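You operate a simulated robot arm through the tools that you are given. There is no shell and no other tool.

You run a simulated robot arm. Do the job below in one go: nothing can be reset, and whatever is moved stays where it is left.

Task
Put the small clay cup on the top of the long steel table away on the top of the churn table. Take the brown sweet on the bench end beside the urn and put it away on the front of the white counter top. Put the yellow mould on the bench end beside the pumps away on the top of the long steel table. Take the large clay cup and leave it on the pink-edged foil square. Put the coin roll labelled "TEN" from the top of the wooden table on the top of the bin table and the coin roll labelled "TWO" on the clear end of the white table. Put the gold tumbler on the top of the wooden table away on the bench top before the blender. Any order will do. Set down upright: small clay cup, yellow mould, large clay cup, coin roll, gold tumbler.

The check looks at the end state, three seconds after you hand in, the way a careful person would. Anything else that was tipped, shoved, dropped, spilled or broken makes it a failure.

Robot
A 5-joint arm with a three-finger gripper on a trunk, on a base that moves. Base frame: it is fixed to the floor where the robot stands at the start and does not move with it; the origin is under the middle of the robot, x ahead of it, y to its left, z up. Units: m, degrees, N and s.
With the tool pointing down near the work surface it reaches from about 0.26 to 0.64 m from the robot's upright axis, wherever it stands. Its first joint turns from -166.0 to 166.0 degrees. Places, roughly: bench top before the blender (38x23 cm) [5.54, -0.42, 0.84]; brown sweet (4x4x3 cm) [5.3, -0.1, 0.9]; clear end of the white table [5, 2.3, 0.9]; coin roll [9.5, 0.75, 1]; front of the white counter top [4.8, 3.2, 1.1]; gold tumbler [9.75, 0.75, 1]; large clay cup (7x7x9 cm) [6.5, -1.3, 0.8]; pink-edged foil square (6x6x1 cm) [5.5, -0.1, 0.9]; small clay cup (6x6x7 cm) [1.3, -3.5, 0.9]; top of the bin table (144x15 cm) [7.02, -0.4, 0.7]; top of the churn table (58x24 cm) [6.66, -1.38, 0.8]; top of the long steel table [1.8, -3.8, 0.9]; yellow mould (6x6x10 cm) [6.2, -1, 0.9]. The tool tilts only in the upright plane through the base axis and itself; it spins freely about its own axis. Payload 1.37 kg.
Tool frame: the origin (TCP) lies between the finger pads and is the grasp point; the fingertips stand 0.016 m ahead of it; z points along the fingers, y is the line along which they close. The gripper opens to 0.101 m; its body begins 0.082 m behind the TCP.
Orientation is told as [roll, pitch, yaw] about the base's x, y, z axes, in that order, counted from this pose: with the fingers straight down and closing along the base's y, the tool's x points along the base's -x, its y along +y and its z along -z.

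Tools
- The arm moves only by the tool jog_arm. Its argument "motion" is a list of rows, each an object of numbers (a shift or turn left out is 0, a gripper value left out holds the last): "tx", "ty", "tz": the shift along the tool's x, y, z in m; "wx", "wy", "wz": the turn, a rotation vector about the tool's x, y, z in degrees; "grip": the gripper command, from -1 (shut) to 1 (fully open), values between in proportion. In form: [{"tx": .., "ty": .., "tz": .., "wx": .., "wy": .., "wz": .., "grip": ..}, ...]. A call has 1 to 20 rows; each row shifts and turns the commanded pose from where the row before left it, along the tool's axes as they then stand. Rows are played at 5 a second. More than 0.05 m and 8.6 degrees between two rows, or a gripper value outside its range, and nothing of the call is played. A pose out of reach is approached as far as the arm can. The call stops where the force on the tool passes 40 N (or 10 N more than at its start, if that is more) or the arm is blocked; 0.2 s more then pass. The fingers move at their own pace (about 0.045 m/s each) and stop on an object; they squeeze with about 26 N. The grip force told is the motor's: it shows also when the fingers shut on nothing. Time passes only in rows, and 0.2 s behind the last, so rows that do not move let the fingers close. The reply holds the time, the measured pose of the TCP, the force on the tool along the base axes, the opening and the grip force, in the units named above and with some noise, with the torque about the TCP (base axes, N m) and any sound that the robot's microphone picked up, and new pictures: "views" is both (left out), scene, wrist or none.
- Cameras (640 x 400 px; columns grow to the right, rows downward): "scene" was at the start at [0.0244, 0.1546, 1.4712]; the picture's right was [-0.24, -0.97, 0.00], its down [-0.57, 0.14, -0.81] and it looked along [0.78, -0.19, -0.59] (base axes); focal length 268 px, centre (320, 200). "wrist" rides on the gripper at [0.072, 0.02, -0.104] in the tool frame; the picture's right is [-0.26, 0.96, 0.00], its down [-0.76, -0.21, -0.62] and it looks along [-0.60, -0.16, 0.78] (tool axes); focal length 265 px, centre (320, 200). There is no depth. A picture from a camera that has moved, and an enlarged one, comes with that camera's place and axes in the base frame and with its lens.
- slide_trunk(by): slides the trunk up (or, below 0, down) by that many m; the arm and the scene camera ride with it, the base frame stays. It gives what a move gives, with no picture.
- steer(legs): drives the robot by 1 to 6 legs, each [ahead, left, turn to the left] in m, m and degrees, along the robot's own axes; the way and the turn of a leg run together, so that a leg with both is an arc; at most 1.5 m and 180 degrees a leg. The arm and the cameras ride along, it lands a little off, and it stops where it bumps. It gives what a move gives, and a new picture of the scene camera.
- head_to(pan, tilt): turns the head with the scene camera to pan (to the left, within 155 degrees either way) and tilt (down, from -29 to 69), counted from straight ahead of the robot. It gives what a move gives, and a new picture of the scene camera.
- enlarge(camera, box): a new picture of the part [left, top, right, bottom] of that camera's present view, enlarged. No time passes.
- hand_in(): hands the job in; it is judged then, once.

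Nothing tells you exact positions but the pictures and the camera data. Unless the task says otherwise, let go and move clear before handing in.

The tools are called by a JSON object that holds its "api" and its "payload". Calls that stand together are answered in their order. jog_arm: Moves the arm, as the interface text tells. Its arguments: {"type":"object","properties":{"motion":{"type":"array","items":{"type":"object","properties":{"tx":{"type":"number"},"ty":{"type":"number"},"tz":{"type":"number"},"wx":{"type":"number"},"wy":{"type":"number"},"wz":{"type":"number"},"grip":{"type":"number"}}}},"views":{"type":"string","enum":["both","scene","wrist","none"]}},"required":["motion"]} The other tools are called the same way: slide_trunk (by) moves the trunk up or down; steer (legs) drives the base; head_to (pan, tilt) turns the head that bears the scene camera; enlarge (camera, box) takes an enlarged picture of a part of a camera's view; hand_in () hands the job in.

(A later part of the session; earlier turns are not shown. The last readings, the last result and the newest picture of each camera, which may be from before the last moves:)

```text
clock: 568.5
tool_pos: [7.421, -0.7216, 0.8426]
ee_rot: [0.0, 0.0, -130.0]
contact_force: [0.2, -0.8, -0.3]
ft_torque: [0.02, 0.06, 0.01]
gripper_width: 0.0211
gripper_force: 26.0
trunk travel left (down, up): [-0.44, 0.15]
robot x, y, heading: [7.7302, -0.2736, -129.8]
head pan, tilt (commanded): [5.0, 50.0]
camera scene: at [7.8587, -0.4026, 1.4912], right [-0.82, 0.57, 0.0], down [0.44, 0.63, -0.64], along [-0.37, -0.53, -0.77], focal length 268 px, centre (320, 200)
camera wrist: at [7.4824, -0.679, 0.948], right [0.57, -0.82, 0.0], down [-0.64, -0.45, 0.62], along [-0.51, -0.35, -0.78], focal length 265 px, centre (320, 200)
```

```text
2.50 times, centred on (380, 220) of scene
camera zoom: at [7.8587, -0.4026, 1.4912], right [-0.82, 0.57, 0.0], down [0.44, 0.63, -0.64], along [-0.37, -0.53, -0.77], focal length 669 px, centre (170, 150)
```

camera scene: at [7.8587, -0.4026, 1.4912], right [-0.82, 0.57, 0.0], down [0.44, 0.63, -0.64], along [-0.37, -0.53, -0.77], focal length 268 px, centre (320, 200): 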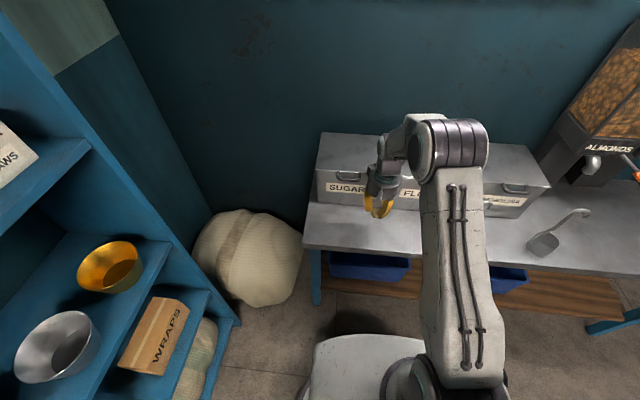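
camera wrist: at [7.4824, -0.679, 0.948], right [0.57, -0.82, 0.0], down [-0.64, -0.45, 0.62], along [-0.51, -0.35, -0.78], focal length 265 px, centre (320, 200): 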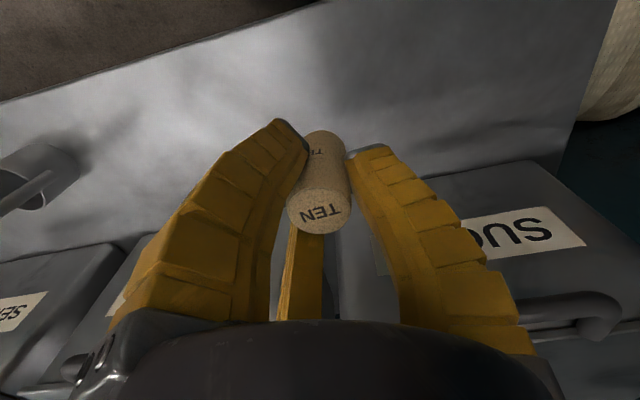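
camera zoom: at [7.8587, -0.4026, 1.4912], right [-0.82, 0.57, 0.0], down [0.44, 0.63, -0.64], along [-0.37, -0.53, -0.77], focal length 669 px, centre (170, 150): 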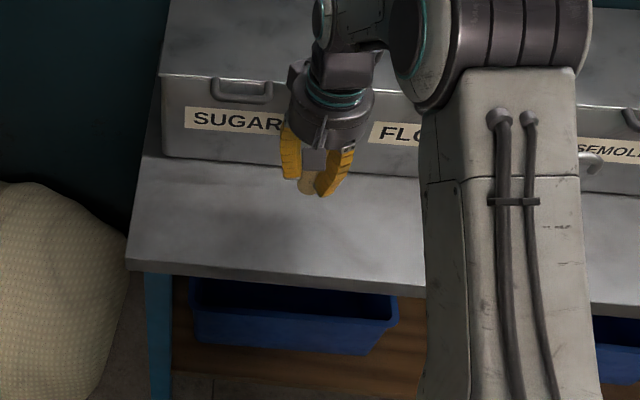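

{"api": "jog_arm", "payload": {"motion": [{"tz": 0.03}, {"tz": 0.025}, {"tz": 0.015}, {}], "views": "wrist"}}

{"api": "enlarge", "payload": {"camera": "scene", "box": [310, 160, 450, 270]}}

```text
clock: 569.5
tool_pos: [7.4225, -0.7214, 0.7728]
ee_rot: [0.0, 0.0, -130.0]
contact_force: [-0.3, -1.2, -1.2]
ft_torque: [-0.02, 0.01, 0.02]
gripper_width: 0.0216
gripper_force: 26.3
trunk travel left (down, up): [-0.44, 0.15]
robot x, y, heading: [7.7306, -0.2702, -129.8]
head pan, tilt (commanded): [5.0, 50.0]
camera wrist: at [7.4844, -0.678, 0.8775], right [0.57, -0.82, 0.0], down [-0.64, -0.45, 0.62], along [-0.51, -0.35, -0.78], focal length 265 px, centre (320, 200)
```

wrist: 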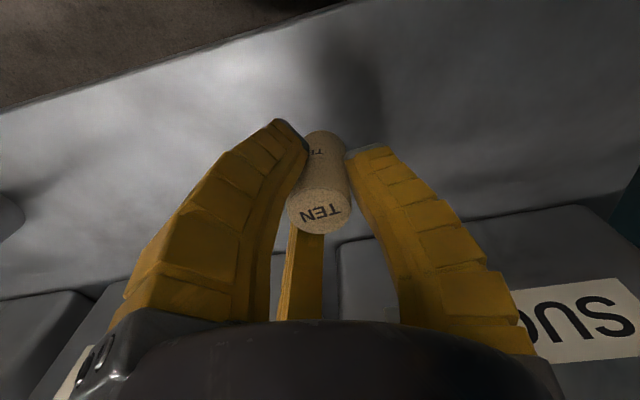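

```text
3.64 times, centred on (380, 215) of scene
camera zoom: at [7.8587, -0.4026, 1.4912], right [-0.82, 0.57, 0.0], down [0.44, 0.63, -0.64], along [-0.37, -0.53, -0.77], focal length 973 px, centre (102, 146)
```

zoom: 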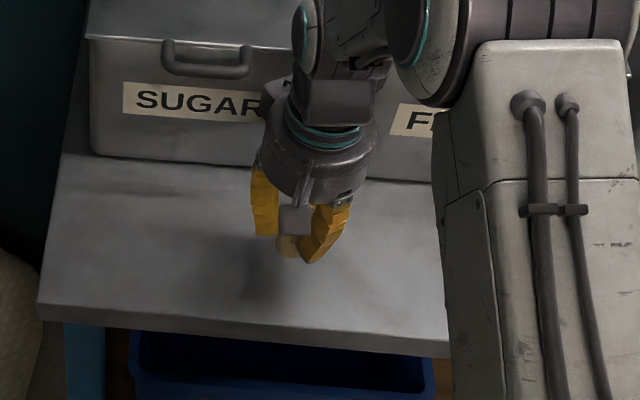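

Lower in small steps until I feel the table.

{"api": "jog_arm", "payload": {"motion": [{"tz": 0.01}, {"tz": 0.005}, {}], "views": "none"}}

{"api": "jog_arm", "payload": {"motion": [{"tz": 0.005}, {"tz": 0.003}, {}], "views": "none"}}

{"api": "jog_arm", "payload": {"motion": [{"tz": 0.004}, {}], "views": "none"}}

{"api": "jog_arm", "payload": {"motion": [{"tz": 0.004}, {}], "views": "none"}}

```text
clock: 570.3
tool_pos: [7.4206, -0.7215, 0.7599]
ee_rot: [0.0, 0.0, -130.0]
contact_force: [-1.0, 0.3, -2.1]
ft_torque: [-0.03, 0.03, -0.02]
gripper_width: 0.021
gripper_force: 26.0
trunk travel left (down, up): [-0.44, 0.15]
robot x, y, heading: [7.734, -0.2755, -130.0]
head pan, tilt (commanded): [5.0, 50.0]
```

```text
clock: 571.1
tool_pos: [7.4236, -0.7214, 0.7526]
ee_rot: [0.0, 0.0, -130.0]
contact_force: [0.4, 0.1, -1.4]
ft_torque: [0.0, -0.03, 0.05]
gripper_width: 0.0212
gripper_force: 25.8
trunk travel left (down, up): [-0.44, 0.15]
robot x, y, heading: [7.7278, -0.2741, -130.1]
head pan, tilt (commanded): [5.0, 50.0]
```

```text
clock: 571.7
tool_pos: [7.4225, -0.721, 0.7477]
ee_rot: [-0.1, 0.1, -130.0]
contact_force: [0.7, 0.9, -0.6]
ft_torque: [0.03, 0.01, 0.01]
gripper_width: 0.0211
gripper_force: 26.2
trunk travel left (down, up): [-0.44, 0.15]
robot x, y, heading: [7.7297, -0.2744, -130.0]
head pan, tilt (commanded): [5.0, 50.0]
```

```text
clock: 572.3
tool_pos: [7.4213, -0.722, 0.7437]
ee_rot: [0.0, 0.0, -130.1]
contact_force: [0.8, -0.1, -1.3]
ft_torque: [-0.01, 0.0, -0.02]
gripper_width: 0.0213
gripper_force: 25.9
trunk travel left (down, up): [-0.44, 0.15]
robot x, y, heading: [7.7292, -0.2733, -129.8]
head pan, tilt (commanded): [5.0, 50.0]
```

{"api": "jog_arm", "payload": {"motion": [{"tz": 0.004}, {}], "views": "none"}}

{"api": "jog_arm", "payload": {"motion": [{"tz": 0.003}, {}], "views": "none"}}

{"api": "jog_arm", "payload": {"motion": [{"tz": 0.003}, {}], "views": "wrist"}}

{"api": "enlarge", "payload": {"camera": "scene", "box": [310, 160, 450, 270]}}

```text
clock: 572.9
tool_pos: [7.421, -0.7218, 0.7398]
ee_rot: [0.1, -0.1, -129.9]
contact_force: [0.0, 0.3, -1.7]
ft_torque: [-0.02, 0.01, 0.02]
gripper_width: 0.0214
gripper_force: 25.3
trunk travel left (down, up): [-0.44, 0.15]
robot x, y, heading: [7.7291, -0.2715, -129.9]
head pan, tilt (commanded): [5.0, 50.0]
```

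```text
clock: 573.5
tool_pos: [7.4229, -0.7215, 0.7365]
ee_rot: [0.0, -0.1, -130.0]
contact_force: [0.3, -0.1, -1.3]
ft_torque: [-0.02, 0.0, 0.05]
gripper_width: 0.0212
gripper_force: 25.8
trunk travel left (down, up): [-0.44, 0.15]
robot x, y, heading: [7.7303, -0.2736, -130.0]
head pan, tilt (commanded): [5.0, 50.0]
```

```text
clock: 574.1
tool_pos: [7.4226, -0.7218, 0.7357]
ee_rot: [0.0, -0.1, -130.0]
contact_force: [1.9, 0.1, 15.5]
ft_torque: [0.24, -0.04, -0.04]
gripper_width: 0.0255
gripper_force: 26.3
trunk travel left (down, up): [-0.44, 0.15]
robot x, y, heading: [7.7336, -0.2737, -130.3]
head pan, tilt (commanded): [5.0, 50.0]
camera wrist: at [7.4848, -0.6788, 0.8397], right [0.57, -0.82, 0.0], down [-0.64, -0.44, 0.62], along [-0.51, -0.36, -0.78], focal length 265 px, centre (320, 200)
```

wrist: 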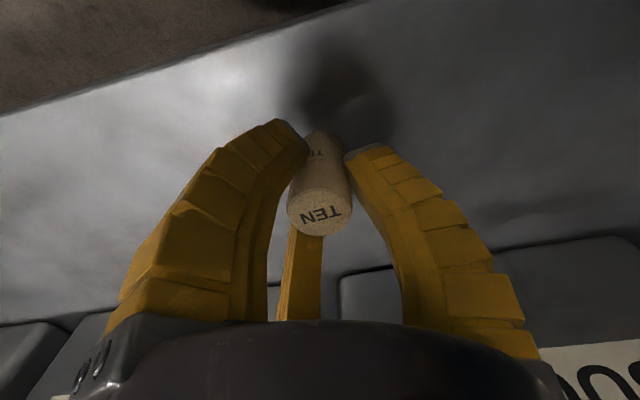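

```text
3.64 times, centred on (380, 215) of scene
camera zoom: at [7.8597, -0.4013, 1.4914], right [-0.82, 0.57, 0.0], down [0.44, 0.63, -0.64], along [-0.37, -0.53, -0.77], focal length 973 px, centre (102, 146)
```

zoom: 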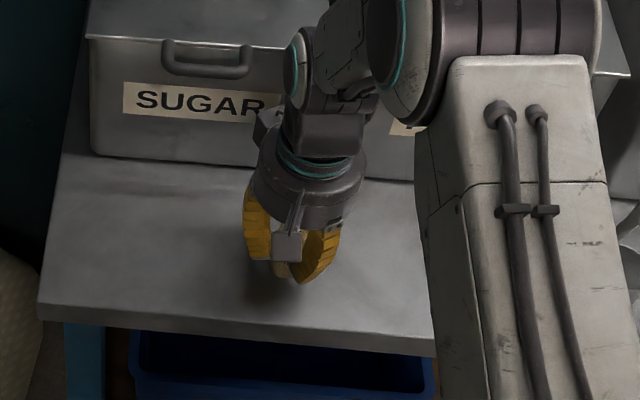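

Contact with the table. I ease off a millimetre and open slowly so the roll settles upright.

{"api": "jog_arm", "payload": {"motion": [{"tz": -0.001}, {"grip": -0.5}, {"grip": -0.4}, {"grip": -0.3}, {"grip": -0.15}, {"grip": 0.1}, {"grip": 0.3}, {}, {"tz": -0.02}, {"tz": -0.03}, {"tz": -0.03}, {"tz": -0.03}, {"tz": -0.03}], "views": "both"}}

{"api": "enlarge", "payload": {"camera": "scene", "box": [300, 150, 440, 260]}}

```text
clock: 576.9
tool_pos: [7.4199, -0.7214, 0.8738]
ee_rot: [0.0, 0.0, -130.1]
contact_force: [-0.2, 0.5, 0.7]
ft_torque: [0.01, 0.02, -0.03]
gripper_width: 0.0689
gripper_force: 3.0
trunk travel left (down, up): [-0.44, 0.15]
robot x, y, heading: [7.7271, -0.2731, -129.9]
head pan, tilt (commanded): [5.0, 50.0]
camera scene: at [7.8589, -0.4022, 1.4911], right [-0.82, 0.57, 0.0], down [0.44, 0.63, -0.64], along [-0.37, -0.53, -0.77], focal length 268 px, centre (320, 200)
camera wrist: at [7.4822, -0.679, 0.9783], right [0.57, -0.82, 0.0], down [-0.65, -0.45, 0.62], along [-0.51, -0.35, -0.78], focal length 265 px, centre (320, 200)
```

scene: 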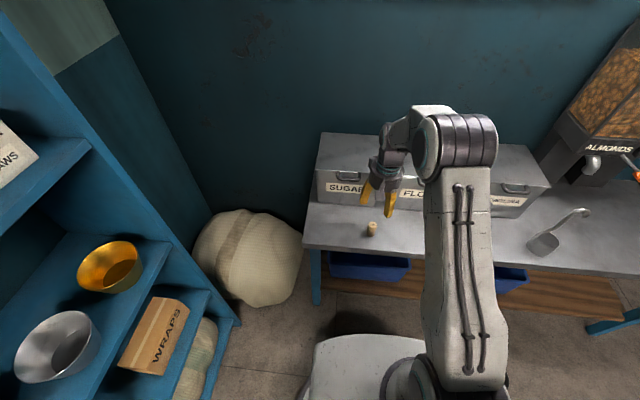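
wrist: 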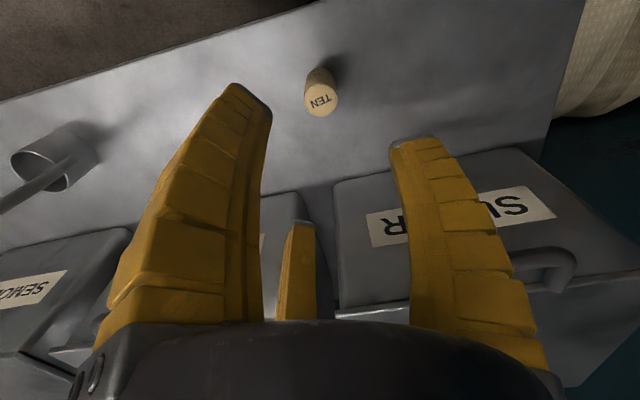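

```text
3.64 times, centred on (370, 205) of scene
camera zoom: at [7.8589, -0.4022, 1.4911], right [-0.82, 0.57, 0.0], down [0.44, 0.63, -0.64], along [-0.37, -0.53, -0.77], focal length 973 px, centre (138, 182)
```

zoom: 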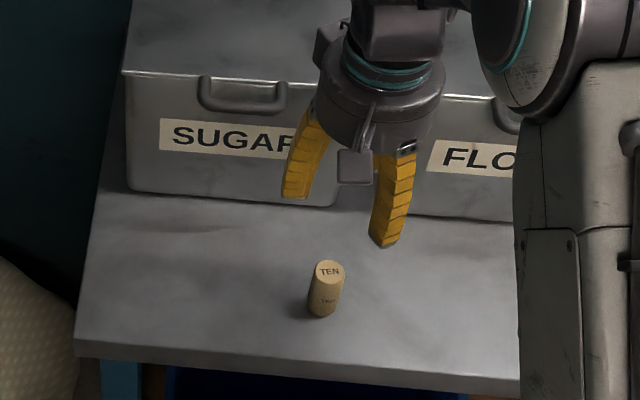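

TEN stands upright on the bin table. I raise the arm and trunk and go back to the wooden table for TWO.

{"api": "jog_arm", "payload": {"motion": [{"tz": -0.04}, {"tz": -0.03, "tx": 0.03}, {"tx": 0.04}, {"tx": 0.04}], "views": "none"}}

{"api": "slide_trunk", "payload": {"by": 0.15}}

{"api": "steer", "payload": {"legs": [[-0.45, -0.3, 0], [0, 0, 90.5], [0.142, 1.45, 0]]}}

```text
clock: 577.9
tool_pos: [7.4914, -0.6349, 0.9422]
ee_rot: [0.0, -0.2, -130.0]
contact_force: [0.3, 0.9, 0.0]
ft_torque: [0.0, 0.02, 0.01]
gripper_width: 0.0689
gripper_force: 2.2
trunk travel left (down, up): [-0.44, 0.15]
robot x, y, heading: [7.7318, -0.2734, -130.1]
head pan, tilt (commanded): [5.0, 50.0]
```

```text
clock: 579.7
tool_pos: [7.491, -0.6349, 1.0925]
ee_rot: [0.0, 0.0, -129.9]
contact_force: [-0.5, 0.3, -0.6]
ft_torque: [0.05, 0.02, 0.01]
gripper_width: 0.0688
gripper_force: 2.3
trunk travel left (down, up): [-0.59, 0.0]
robot x, y, heading: [7.729, -0.2784, -129.9]
head pan, tilt (commanded): [5.0, 50.0]
```

```text
clock: 593.4
tool_pos: [9.2128, 1.0137, 1.0921]
ee_rot: [0.1, -0.1, -40.5]
contact_force: [0.1, -0.5, 0.3]
ft_torque: [0.03, 0.01, 0.0]
gripper_width: 0.0687
gripper_force: 1.9
trunk travel left (down, up): [-0.59, 0.0]
robot x, y, heading: [8.8488, 1.2572, -40.3]
head pan, tilt (commanded): [5.0, 50.0]
camera scene: at [8.983, 1.3836, 1.6411], right [-0.58, -0.81, 0.0], down [-0.62, 0.44, -0.64], along [0.52, -0.37, -0.77], focal length 268 px, centre (320, 200)
```

scene: 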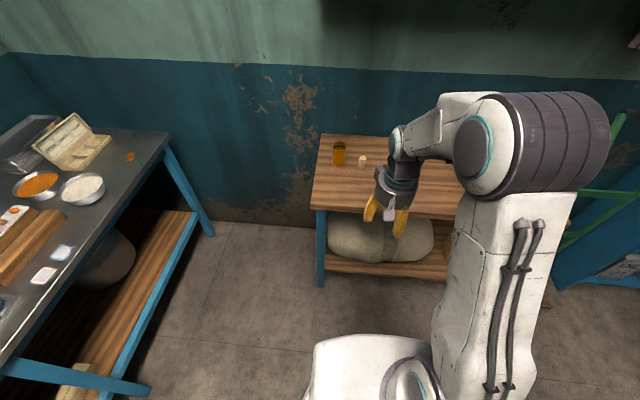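

{"api": "steer", "payload": {"legs": [[0.33, 0.03, 0]]}}

{"api": "enlarge", "payload": {"camera": "scene", "box": [300, 140, 440, 260]}}

```text
clock: 595.5
tool_pos: [9.4844, 0.8268, 1.0926]
ee_rot: [-0.1, 0.0, -40.0]
contact_force: [1.1, -0.5, -0.3]
ft_torque: [0.01, 0.03, 0.01]
gripper_width: 0.0688
gripper_force: 2.4
trunk travel left (down, up): [-0.59, 0.0]
robot x, y, heading: [9.125, 1.0694, -40.0]
head pan, tilt (commanded): [5.0, 50.0]
camera scene: at [9.2524, 1.1952, 1.6411], right [-0.57, -0.82, 0.0], down [-0.63, 0.44, -0.64], along [0.53, -0.37, -0.77], focal length 268 px, centre (320, 200)
```

scene: 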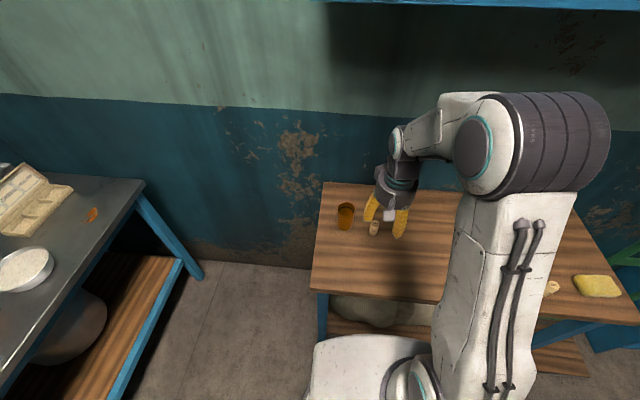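

```text
3.33 times, centred on (370, 200) of scene
camera zoom: at [9.2524, 1.1952, 1.6411], right [-0.57, -0.82, 0.0], down [-0.63, 0.44, -0.64], along [0.53, -0.37, -0.77], focal length 892 px, centre (153, 200)
```

zoom: 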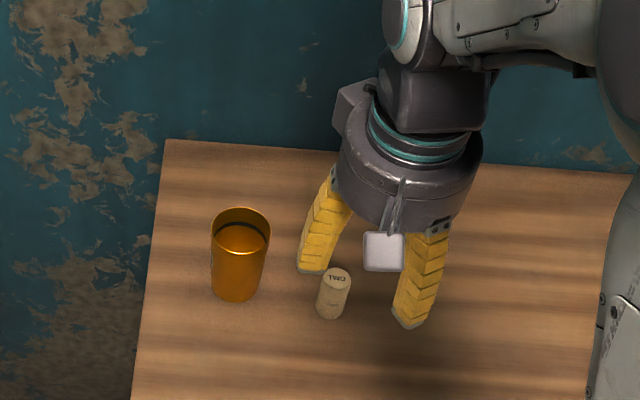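

TWO is at about (9.566, 0.752), with the tumbler 10 cm away in the line of one finger. I turn the tool 60° so the tumbler falls between fingers, and narrow the opening.

{"api": "jog_arm", "payload": {"motion": [{"tx": -0.037, "ty": -0.0016, "grip": 0.05}, {"tx": -0.037, "ty": -0.0016}, {"tx": -0.037, "ty": -0.0016}, {"wz": -7.5}, {"wz": -7.5}, {"wz": -7.5}, {"wz": -7.5}, {"wz": -7.5}, {"wz": -7.5}, {"wz": -7.5}, {"wz": -7.5}, {}], "views": "both"}}

```text
clock: 598.1
tool_pos: [9.5668, 0.7534, 1.0931]
ee_rot: [0.0, 0.0, 20.2]
contact_force: [-0.3, 0.6, 0.2]
ft_torque: [-0.02, 0.01, 0.01]
gripper_width: 0.0568
gripper_force: 2.2
trunk travel left (down, up): [-0.59, 0.0]
robot x, y, heading: [9.1221, 1.0656, -39.9]
head pan, tilt (commanded): [5.0, 50.0]
camera scene: at [9.2516, 1.1958, 1.6412], right [-0.57, -0.82, 0.0], down [-0.63, 0.44, -0.64], along [0.53, -0.37, -0.77], focal length 268 px, centre (320, 200)
camera wrist: at [9.4931, 0.7461, 1.1974], right [-0.08, 1.0, 0.0], down [0.78, 0.07, 0.62], along [0.62, 0.05, -0.78], focal length 265 px, centre (320, 200)
```

scene: 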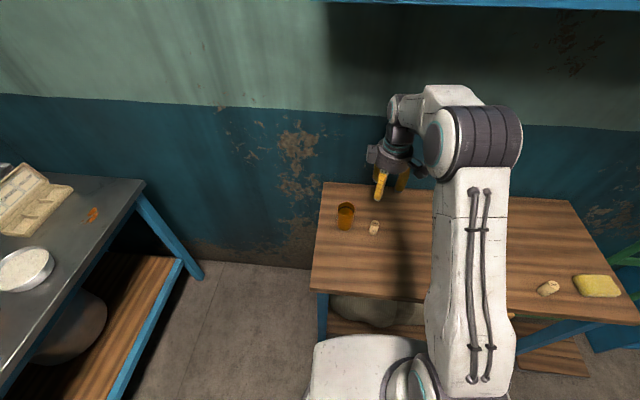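
wrist: 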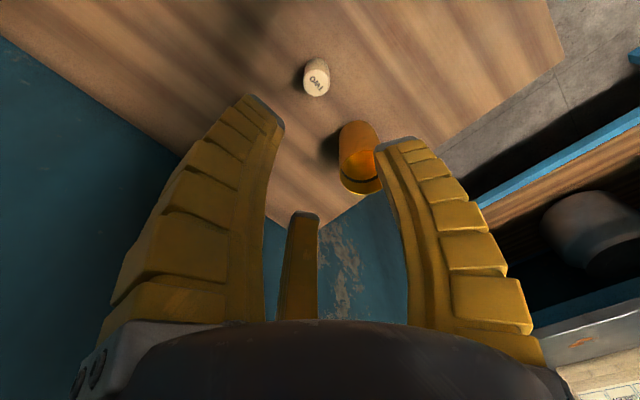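

{"api": "jog_arm", "payload": {"motion": [{"tx": 0.0017, "ty": -0.0047}, {"tz": 0.04}, {"tz": 0.04}, {"tz": 0.04}, {"tz": 0.03}, {}], "views": "both"}}

{"api": "enlarge", "payload": {"camera": "scene", "box": [300, 140, 440, 260]}}

```text
clock: 599.5
tool_pos: [9.5656, 0.7477, 0.9395]
ee_rot: [0.1, 0.0, 20.0]
contact_force: [0.6, 0.2, -0.4]
ft_torque: [0.0, 0.02, 0.0]
gripper_width: 0.0567
gripper_force: 3.0
trunk travel left (down, up): [-0.59, 0.0]
robot x, y, heading: [9.1216, 1.067, -40.0]
head pan, tilt (commanded): [5.0, 50.0]
camera scene: at [9.2514, 1.1959, 1.6412], right [-0.57, -0.82, 0.0], down [-0.63, 0.44, -0.64], along [0.53, -0.37, -0.77], focal length 268 px, centre (320, 200)
camera wrist: at [9.4923, 0.7414, 1.0451], right [-0.08, 1.0, 0.0], down [0.78, 0.06, 0.62], along [0.62, 0.05, -0.78], focal length 265 px, centre (320, 200)
```

scene: 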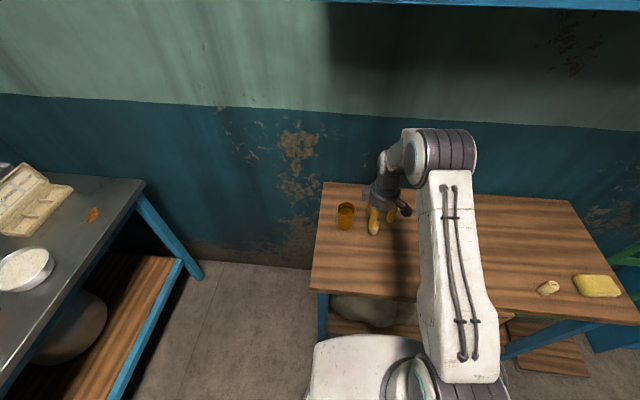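
wrist: 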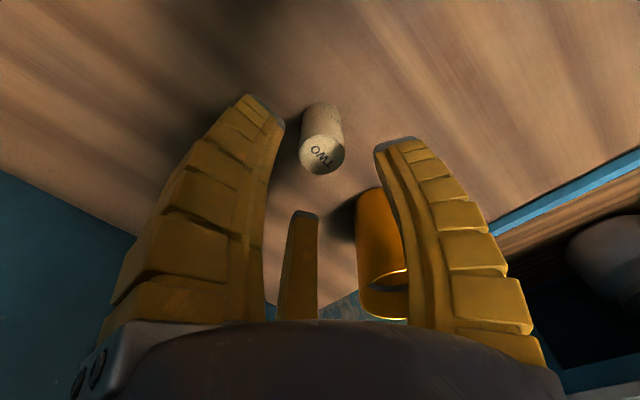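

```text
3.33 times, centred on (370, 200) of scene
camera zoom: at [9.2514, 1.1959, 1.6412], right [-0.57, -0.82, 0.0], down [-0.63, 0.44, -0.64], along [0.53, -0.37, -0.77], focal length 892 px, centre (153, 200)
```

zoom: 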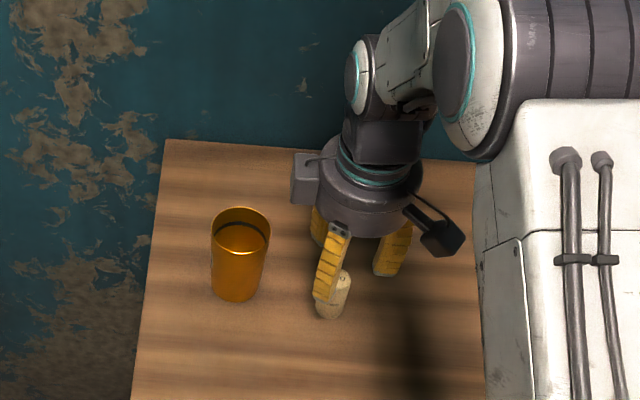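

{"api": "jog_arm", "payload": {"motion": [{"tz": 0.02}, {"tz": 0.019}, {"grip": -0.4}, {"grip": -1}, {"grip": -1}, {"grip": -1}, {"grip": -1}], "views": "wrist"}}

{"api": "enlarge", "payload": {"camera": "scene", "box": [300, 140, 440, 260]}}

```text
clock: 601.1
tool_pos: [9.5645, 0.7477, 0.9033]
ee_rot: [-0.1, -0.2, 19.9]
contact_force: [1.3, -1.2, 7.2]
ft_torque: [-0.09, 0.08, 0.03]
gripper_width: 0.0233
gripper_force: 26.6
trunk travel left (down, up): [-0.59, 0.0]
robot x, y, heading: [9.1222, 1.0674, -40.0]
head pan, tilt (commanded): [5.0, 50.0]
camera wrist: at [9.4909, 0.7424, 1.0072], right [-0.08, 1.0, 0.0], down [0.78, 0.06, 0.62], along [0.62, 0.05, -0.78], focal length 265 px, centre (320, 200)
```

wrist: 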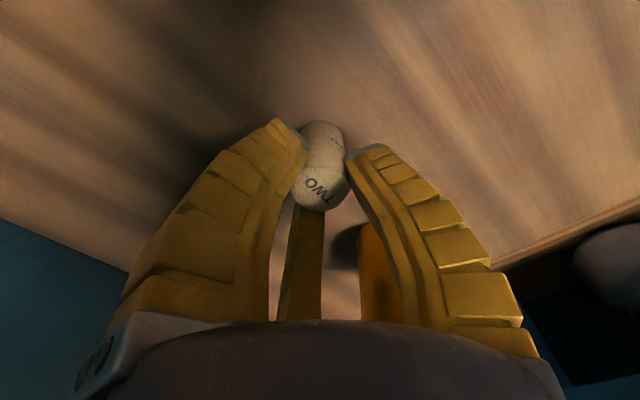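

```text
3.33 times, centred on (370, 200) of scene
camera zoom: at [9.2511, 1.196, 1.6413], right [-0.57, -0.82, 0.0], down [-0.63, 0.44, -0.64], along [0.53, -0.37, -0.77], focal length 892 px, centre (153, 200)
```

zoom: 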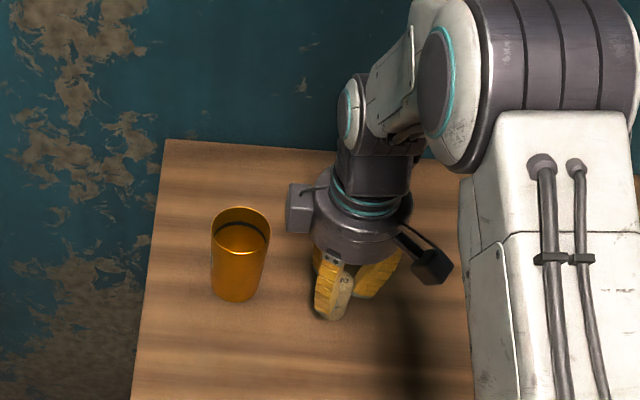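

TWO is gripped. I lift it straight up and draw back.

{"api": "jog_arm", "payload": {"motion": [{"tz": -0.01}, {"tz": -0.02}, {"tz": -0.03}, {"tz": -0.03}, {"tz": -0.04}, {"tz": -0.04}, {"tz": -0.04}, {}], "views": "both"}}

{"api": "enlarge", "payload": {"camera": "scene", "box": [300, 140, 440, 260]}}

```text
clock: 602.9
tool_pos: [9.5638, 0.7488, 1.1152]
ee_rot: [0.0, -0.1, 20.0]
contact_force: [0.0, 0.5, -1.0]
ft_torque: [0.0, 0.0, 0.02]
gripper_width: 0.0205
gripper_force: 26.1
trunk travel left (down, up): [-0.59, 0.0]
robot x, y, heading: [9.1207, 1.0651, -40.0]
head pan, tilt (commanded): [5.0, 50.0]
camera scene: at [9.252, 1.1955, 1.6411], right [-0.57, -0.82, 0.0], down [-0.63, 0.44, -0.64], along [0.53, -0.37, -0.77], focal length 268 px, centre (320, 200)
camera wrist: at [9.4909, 0.7426, 1.2202], right [-0.08, 1.0, 0.0], down [0.78, 0.06, 0.62], along [0.62, 0.05, -0.78], focal length 265 px, centre (320, 200)
```

scene: 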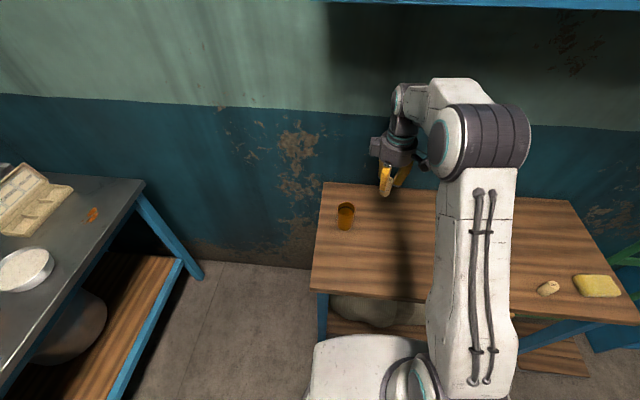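
wrist: 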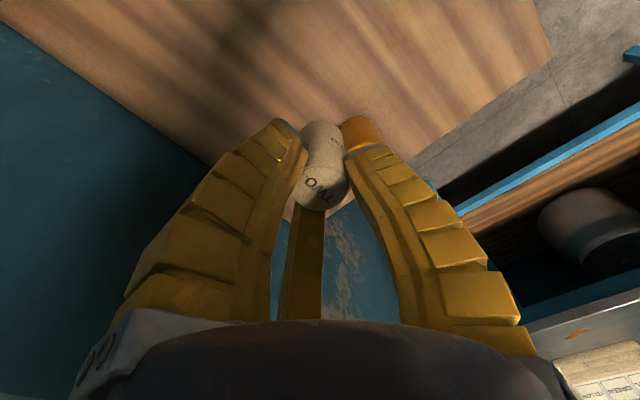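

```text
3.33 times, centred on (370, 200) of scene
camera zoom: at [9.252, 1.1955, 1.6411], right [-0.57, -0.82, 0.0], down [-0.63, 0.44, -0.64], along [0.53, -0.37, -0.77], focal length 892 px, centre (153, 200)
```

zoom: 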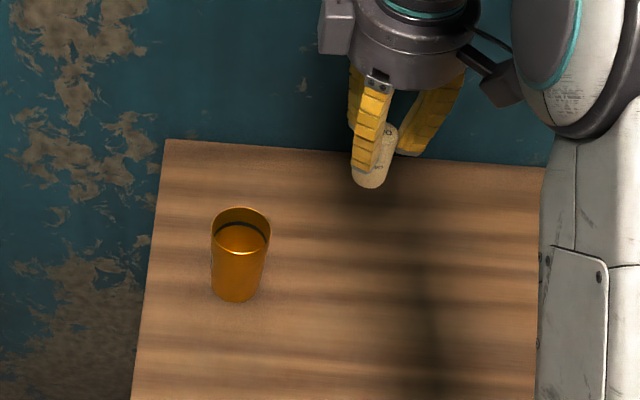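

TWO is held. I draw in the arm and drive out to the walkway beside the white table.

{"api": "jog_arm", "payload": {"motion": [{"tx": 0.02, "ty": 0.0346}, {"tx": 0.02, "ty": 0.0346}, {"tx": 0.02, "ty": 0.0346}, {"tx": 0.02, "ty": 0.0346}, {"tz": -0.03}], "views": "none"}}

{"api": "steer", "payload": {"legs": [[-0.4, 0, 0], [-0.562, -1.219, 0], [-0.951, -0.733, 0]]}}

```text
clock: 604.1
tool_pos: [9.4448, 0.8501, 1.1471]
ee_rot: [0.1, 0.0, 20.1]
contact_force: [-0.6, 0.6, -1.5]
ft_torque: [-0.02, 0.01, 0.03]
gripper_width: 0.0212
gripper_force: 25.9
trunk travel left (down, up): [-0.59, 0.0]
robot x, y, heading: [9.1248, 1.0685, -40.2]
head pan, tilt (commanded): [5.0, 50.0]
```

```text
clock: 618.8
tool_pos: [6.6994, 0.5864, 1.1449]
ee_rot: [0.0, -0.1, 21.2]
contact_force: [-1.8, -0.1, -0.2]
ft_torque: [0.0, -0.02, 0.02]
gripper_width: 0.0206
gripper_force: 26.3
trunk travel left (down, up): [-0.59, 0.0]
robot x, y, heading: [6.3705, 0.7952, -38.7]
head pan, tilt (commanded): [5.0, 50.0]
camera scene: at [6.4984, 0.9271, 1.6412], right [-0.56, -0.83, 0.0], down [-0.64, 0.43, -0.64], along [0.53, -0.36, -0.77], focal length 268 px, centre (320, 200)
```

scene: 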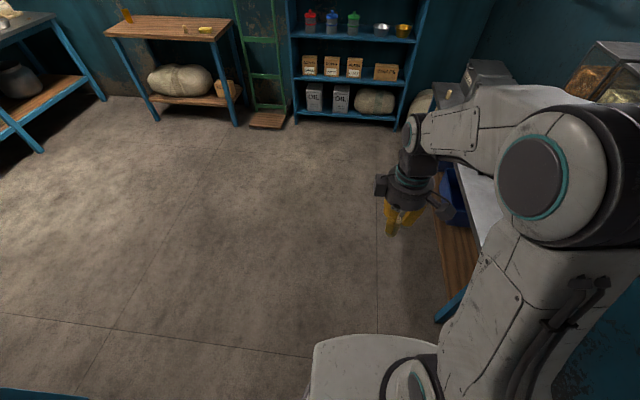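

{"api": "steer", "payload": {"legs": [[-0.83, 0.045, 0], [0, 0, 177]]}}

{"api": "head_to", "payload": {"pan": 0, "tilt": 35}}

{"api": "enlarge", "payload": {"camera": "scene", "box": [120, 120, 460, 340]}}

```text
clock: 630.4
tool_pos: [5.4449, 1.6143, 1.1467]
ee_rot: [0.1, 0.0, -165.9]
contact_force: [0.1, -0.1, -0.5]
ft_torque: [0.0, 0.03, 0.0]
gripper_width: 0.0214
gripper_force: 26.3
trunk travel left (down, up): [-0.59, 0.0]
robot x, y, heading: [5.7456, 1.3652, 134.0]
head pan, tilt (commanded): [5.0, 50.0]
camera scene: at [5.601, 1.2505, 1.6412], right [0.65, 0.76, 0.0], down [0.58, -0.5, -0.64], along [-0.49, 0.42, -0.77], focal length 268 px, centre (320, 200)
```

scene: 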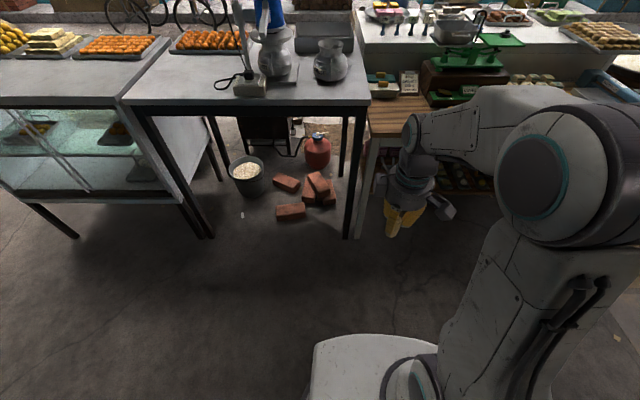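

```text
clock: 631.1
tool_pos: [5.4447, 1.6133, 1.1471]
ee_rot: [0.0, 0.0, -166.0]
contact_force: [0.0, -0.1, -0.9]
ft_torque: [0.01, 0.01, 0.02]
gripper_width: 0.0214
gripper_force: 25.6
trunk travel left (down, up): [-0.59, 0.0]
robot x, y, heading: [5.7488, 1.3645, 134.3]
head pan, tilt (commanded): [0.0, 35.0]
camera scene: at [5.5979, 1.2633, 1.6628], right [0.72, 0.7, 0.0], down [0.4, -0.41, -0.82], along [-0.57, 0.59, -0.57], focal length 268 px, centre (320, 200)
```

scene: 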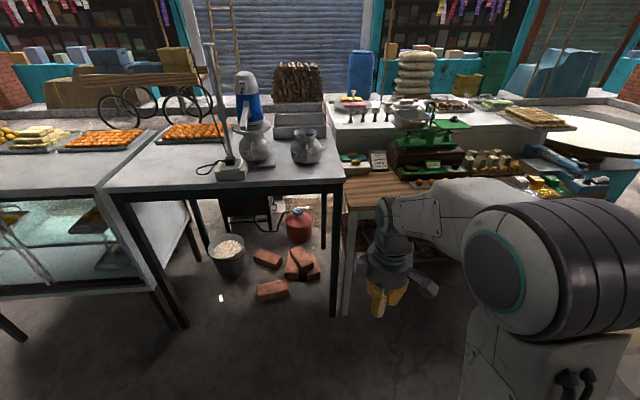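

```text
1.82 times, centred on (290, 230) of scene
camera zoom: at [5.5979, 1.2633, 1.6628], right [0.72, 0.7, 0.0], down [0.4, -0.41, -0.82], along [-0.57, 0.59, -0.57], focal length 486 px, centre (374, 146)
```

zoom: 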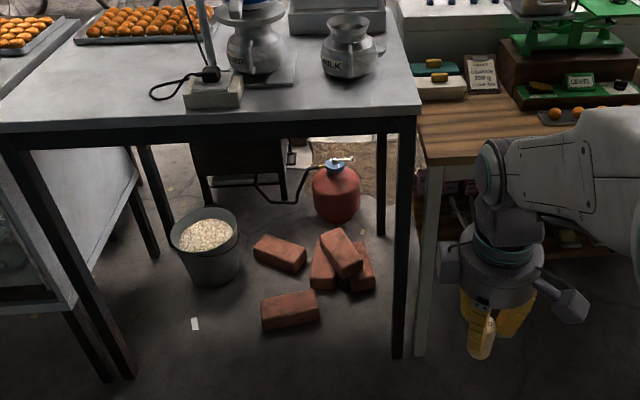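

The clear wooden end of the white table (z ≈ 0.92) is visible between the steel counter and the butter boxes. I drive up to it and turn the tool back.

{"api": "steer", "payload": {"legs": [[0.58, -0.12, 4]]}}

{"api": "jog_arm", "payload": {"motion": [{"wz": 7.5}, {"wz": 7.5}, {"wz": 7.5}, {"wz": 7.5}, {"wz": 7.5}, {"wz": 7.5}, {"wz": 7.5}, {"wz": 7.5}], "views": "wrist"}}

{"api": "head_to", "payload": {"pan": 0, "tilt": 50}}

{"api": "enlarge", "payload": {"camera": "scene", "box": [220, 60, 500, 240]}}

```text
clock: 634.6
tool_pos: [5.0947, 2.1009, 1.1456]
ee_rot: [0.0, 0.1, -163.0]
contact_force: [0.0, -0.1, -1.2]
ft_torque: [-0.01, -0.01, 0.02]
gripper_width: 0.0212
gripper_force: 25.4
trunk travel left (down, up): [-0.59, 0.0]
robot x, y, heading: [5.4052, 1.8674, 136.9]
head pan, tilt (commanded): [0.0, 35.0]
camera scene: at [5.2645, 1.759, 1.6629], right [0.68, 0.73, 0.0], down [0.42, -0.39, -0.82], along [-0.6, 0.56, -0.57], focal length 268 px, centre (320, 200)
```

scene: 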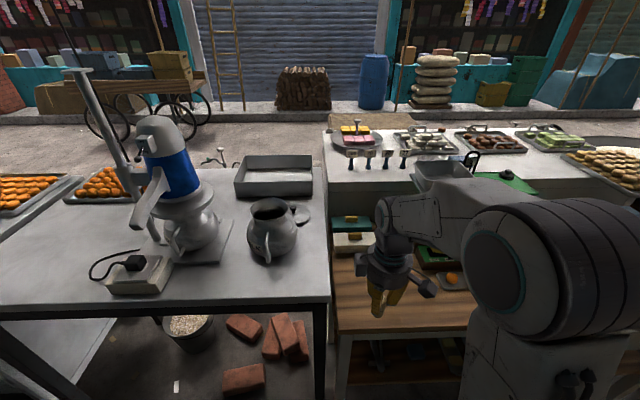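

```text
clock: 636.4
tool_pos: [5.0941, 2.1011, 1.1461]
ee_rot: [0.0, 0.0, 136.8]
contact_force: [-0.6, 0.6, -0.7]
ft_torque: [0.02, -0.02, 0.02]
gripper_width: 0.021
gripper_force: 25.6
trunk travel left (down, up): [-0.59, 0.0]
robot x, y, heading: [5.4072, 1.8699, 136.8]
head pan, tilt (commanded): [0.0, 35.0]
camera wrist: at [5.1338, 2.0372, 1.2512], right [-0.85, -0.52, 0.0], down [-0.41, 0.67, 0.62], along [-0.32, 0.53, -0.78], focal length 265 px, centre (320, 200)
```

wrist: 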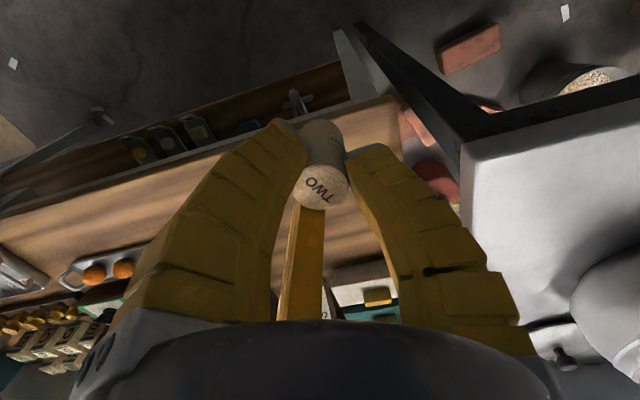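

```text
clock: 637.1
tool_pos: [5.0943, 2.1007, 1.147]
ee_rot: [0.0, 0.1, 137.0]
contact_force: [-0.9, 0.1, -0.8]
ft_torque: [-0.03, -0.02, -0.01]
gripper_width: 0.0212
gripper_force: 26.3
trunk travel left (down, up): [-0.59, 0.0]
robot x, y, heading: [5.4055, 1.8666, 137.1]
head pan, tilt (commanded): [0.0, 50.0]
camera scene: at [5.273, 1.7509, 1.6412], right [0.68, 0.73, 0.0], down [0.56, -0.52, -0.64], along [-0.47, 0.44, -0.77], focal length 268 px, centre (320, 200)
```

scene: 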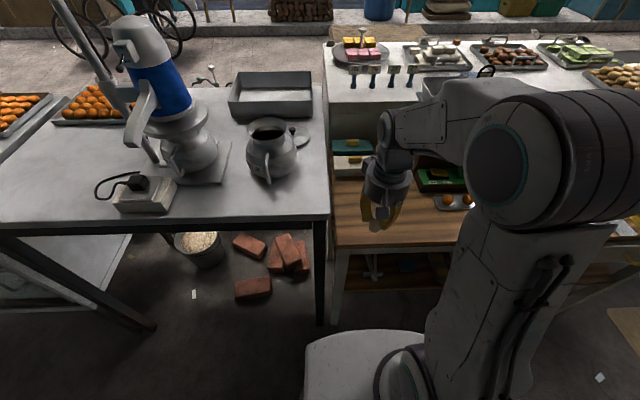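

```text
2.22 times, centred on (360, 150) of scene
camera zoom: at [5.273, 1.7509, 1.6412], right [0.68, 0.73, 0.0], down [0.56, -0.52, -0.64], along [-0.47, 0.44, -0.77], focal length 594 px, centre (231, 311)
```

zoom: 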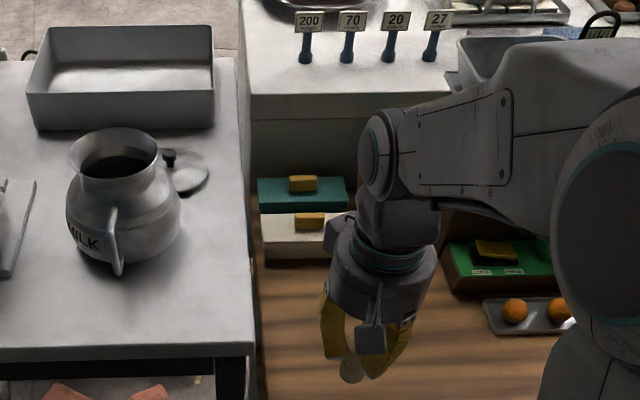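

The target on the clear end is about (5.0, 2.28). I move TWO over it and lower partway.

{"api": "jog_arm", "payload": {"motion": [{"tx": -0.0382, "ty": -0.0134}, {"tx": -0.0382, "ty": -0.0134}, {"tx": -0.0382, "ty": -0.0134}, {"tx": -0.0382, "ty": -0.0134}, {"tx": -0.0382, "ty": -0.0134}, {"tz": 0.03}, {"tz": 0.03}, {"tz": 0.03}, {"tz": 0.03}, {}], "views": "both"}}

{"api": "enlarge", "payload": {"camera": "scene", "box": [300, 100, 460, 230]}}

```text
clock: 639.3
tool_pos: [5.0012, 2.2795, 1.0246]
ee_rot: [-0.1, 0.0, 137.0]
contact_force: [-0.4, -0.3, -1.1]
ft_torque: [-0.06, 0.04, -0.02]
gripper_width: 0.0207
gripper_force: 26.2
trunk travel left (down, up): [-0.59, 0.0]
robot x, y, heading: [5.4052, 1.8647, 137.0]
head pan, tilt (commanded): [0.0, 50.0]
camera scene: at [5.2732, 1.7508, 1.6412], right [0.68, 0.73, 0.0], down [0.56, -0.52, -0.64], along [-0.47, 0.44, -0.77], focal length 268 px, centre (320, 200)
camera wrist: at [5.0407, 2.2156, 1.1287], right [-0.85, -0.52, 0.0], down [-0.41, 0.67, 0.62], along [-0.33, 0.53, -0.78], focal length 265 px, centre (320, 200)
```

scene: 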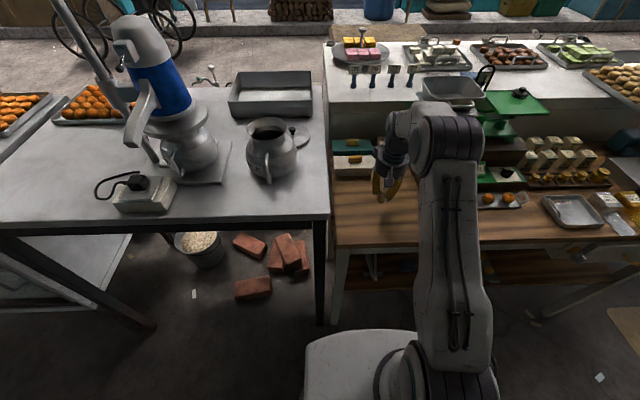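
wrist: 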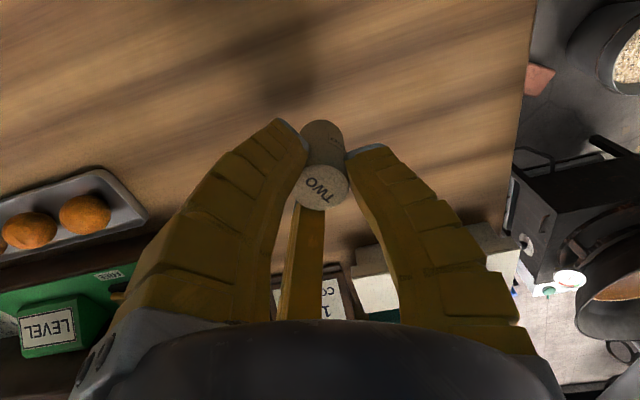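

```text
3.08 times, centred on (380, 165) of scene
camera zoom: at [5.2732, 1.7508, 1.6412], right [0.68, 0.73, 0.0], down [0.56, -0.52, -0.64], along [-0.47, 0.44, -0.77], focal length 823 px, centre (135, 308)
```

zoom: 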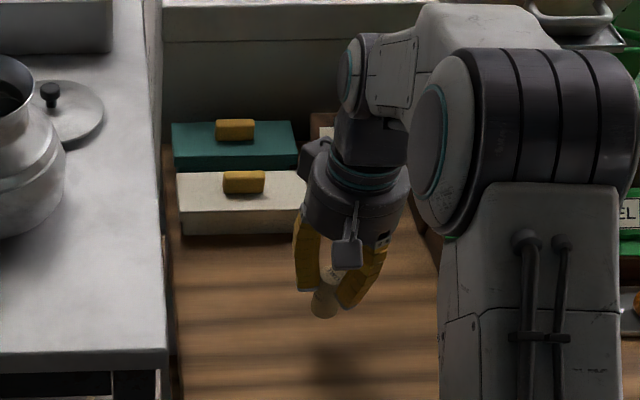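

I shift 3 cm toward the edge for extra room from the card, then lower in steps.

{"api": "jog_arm", "payload": {"motion": [{"tx": 0.03}, {"tz": 0.02}, {"tz": 0.015}, {}], "views": "wrist"}}

{"api": "jog_arm", "payload": {"motion": [{"tz": 0.005}, {}], "views": "none"}}

{"api": "jog_arm", "payload": {"motion": [{"tz": 0.005}, {}], "views": "none"}}

{"api": "jog_arm", "payload": {"motion": [{"tz": 0.004}, {}], "views": "none"}}

```text
clock: 640.3
tool_pos: [5.0226, 2.2591, 0.9913]
ee_rot: [-0.1, 0.0, 136.9]
contact_force: [0.3, -0.5, -1.0]
ft_torque: [-0.04, -0.02, -0.01]
gripper_width: 0.0211
gripper_force: 25.8
trunk travel left (down, up): [-0.59, 0.0]
robot x, y, heading: [5.406, 1.8654, 137.0]
head pan, tilt (commanded): [0.0, 50.0]
camera wrist: at [5.0624, 2.1962, 1.0963], right [-0.85, -0.52, 0.0], down [-0.41, 0.67, 0.62], along [-0.33, 0.53, -0.78], focal length 265 px, centre (320, 200)
```

wrist: 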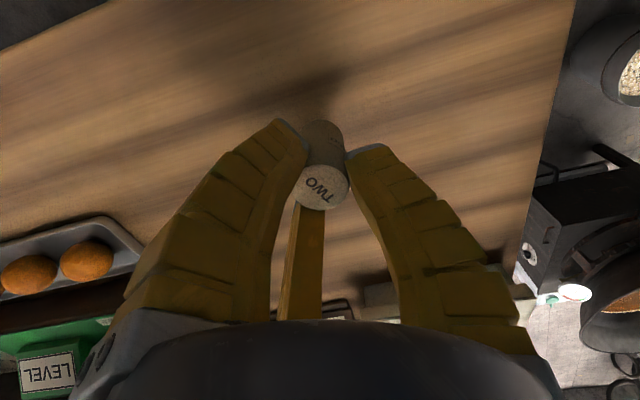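

```text
clock: 640.9
tool_pos: [5.0225, 2.2613, 0.9866]
ee_rot: [0.0, 0.1, 136.8]
contact_force: [0.0, -0.5, -0.9]
ft_torque: [0.03, 0.01, 0.03]
gripper_width: 0.021
gripper_force: 26.1
trunk travel left (down, up): [-0.59, 0.0]
robot x, y, heading: [5.4032, 1.866, 137.2]
head pan, tilt (commanded): [0.0, 50.0]
```

```text
clock: 641.5
tool_pos: [5.0239, 2.2605, 0.9813]
ee_rot: [0.1, 0.0, 137.0]
contact_force: [0.2, 0.6, -0.9]
ft_torque: [-0.02, 0.0, 0.0]
gripper_width: 0.0213
gripper_force: 25.7
trunk travel left (down, up): [-0.59, 0.0]
robot x, y, heading: [5.4055, 1.8715, 137.1]
head pan, tilt (commanded): [0.0, 50.0]
```

```text
clock: 642.1
tool_pos: [5.0229, 2.2599, 0.9777]
ee_rot: [-0.1, 0.0, 137.0]
contact_force: [-0.2, 0.0, -0.9]
ft_torque: [-0.02, 0.01, 0.0]
gripper_width: 0.0212
gripper_force: 26.8
trunk travel left (down, up): [-0.59, 0.0]
robot x, y, heading: [5.4059, 1.8651, 137.0]
head pan, tilt (commanded): [0.0, 50.0]
```

{"api": "jog_arm", "payload": {"motion": [{"tz": 0.004}, {}], "views": "none"}}

{"api": "jog_arm", "payload": {"motion": [{"tz": 0.004}, {}], "views": "none"}}

{"api": "jog_arm", "payload": {"motion": [{"tz": 0.003}, {}], "views": "none"}}

{"api": "jog_arm", "payload": {"motion": [{"tz": 0.003}, {}], "views": "none"}}

```text
clock: 642.7
tool_pos: [5.0227, 2.2596, 0.9734]
ee_rot: [0.0, 0.1, 136.9]
contact_force: [-0.2, 0.4, -0.8]
ft_torque: [0.02, -0.01, 0.03]
gripper_width: 0.0209
gripper_force: 25.9
trunk travel left (down, up): [-0.59, 0.0]
robot x, y, heading: [5.4047, 1.8699, 137.0]
head pan, tilt (commanded): [0.0, 50.0]
```

```text
clock: 643.3
tool_pos: [5.0241, 2.2587, 0.9723]
ee_rot: [0.0, -0.2, 136.9]
contact_force: [-1.0, -2.1, 13.1]
ft_torque: [-0.3, -0.04, -0.02]
gripper_width: 0.0243
gripper_force: 26.6
trunk travel left (down, up): [-0.59, 0.0]
robot x, y, heading: [5.4065, 1.8659, 137.2]
head pan, tilt (commanded): [0.0, 50.0]
```

```text
clock: 643.9
tool_pos: [5.0218, 2.2601, 0.9694]
ee_rot: [0.1, -0.3, 137.0]
contact_force: [-4.3, 0.6, 19.7]
ft_torque: [0.07, 0.08, 0.0]
gripper_width: 0.0283
gripper_force: 25.8
trunk travel left (down, up): [-0.59, 0.0]
robot x, y, heading: [5.4051, 1.8652, 137.1]
head pan, tilt (commanded): [0.0, 50.0]
```

```text
clock: 644.5
tool_pos: [5.0233, 2.2609, 0.9651]
ee_rot: [0.0, -0.2, 136.9]
contact_force: [-7.9, 1.5, 19.2]
ft_torque: [0.08, 0.1, 0.02]
gripper_width: 0.0282
gripper_force: 26.0
trunk travel left (down, up): [-0.59, 0.0]
robot x, y, heading: [5.4053, 1.8646, 137.0]
head pan, tilt (commanded): [0.0, 50.0]
```

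Contact; the roll seated upright in the grip (width now equals its diameter). I ease off and release.

{"api": "jog_arm", "payload": {"motion": [{"tz": -0.002}, {}], "views": "wrist"}}

```text
clock: 645.1
tool_pos: [5.0245, 2.2602, 0.9671]
ee_rot: [-0.1, 0.0, 137.0]
contact_force: [-7.1, 0.1, 14.7]
ft_torque: [0.06, 0.14, 0.04]
gripper_width: 0.0262
gripper_force: 25.7
trunk travel left (down, up): [-0.59, 0.0]
robot x, y, heading: [5.4089, 1.8643, 137.0]
head pan, tilt (commanded): [0.0, 50.0]
camera wrist: at [5.0627, 2.1961, 1.0707], right [-0.85, -0.52, 0.0], down [-0.41, 0.67, 0.62], along [-0.33, 0.53, -0.78], focal length 265 px, centre (320, 200)
```

wrist: 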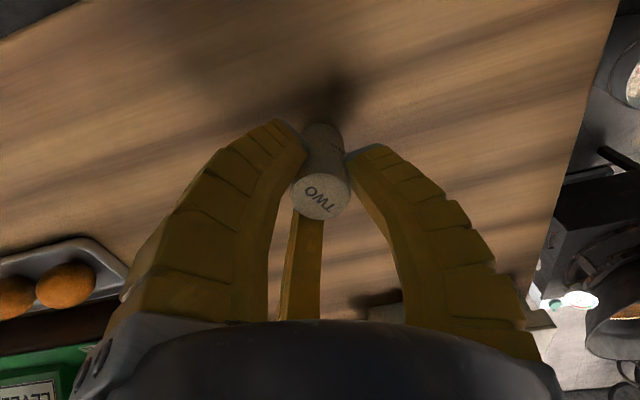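

{"api": "jog_arm", "payload": {"motion": [{"tz": -0.003}, {}], "views": "none"}}

```text
clock: 645.7
tool_pos: [5.024, 2.2599, 0.9671]
ee_rot: [0.0, 0.3, 136.9]
contact_force: [-0.6, -0.6, 1.9]
ft_torque: [-0.01, -0.02, 0.0]
gripper_width: 0.0222
gripper_force: 26.3
trunk travel left (down, up): [-0.59, 0.0]
robot x, y, heading: [5.4082, 1.87, 137.0]
head pan, tilt (commanded): [0.0, 50.0]
```

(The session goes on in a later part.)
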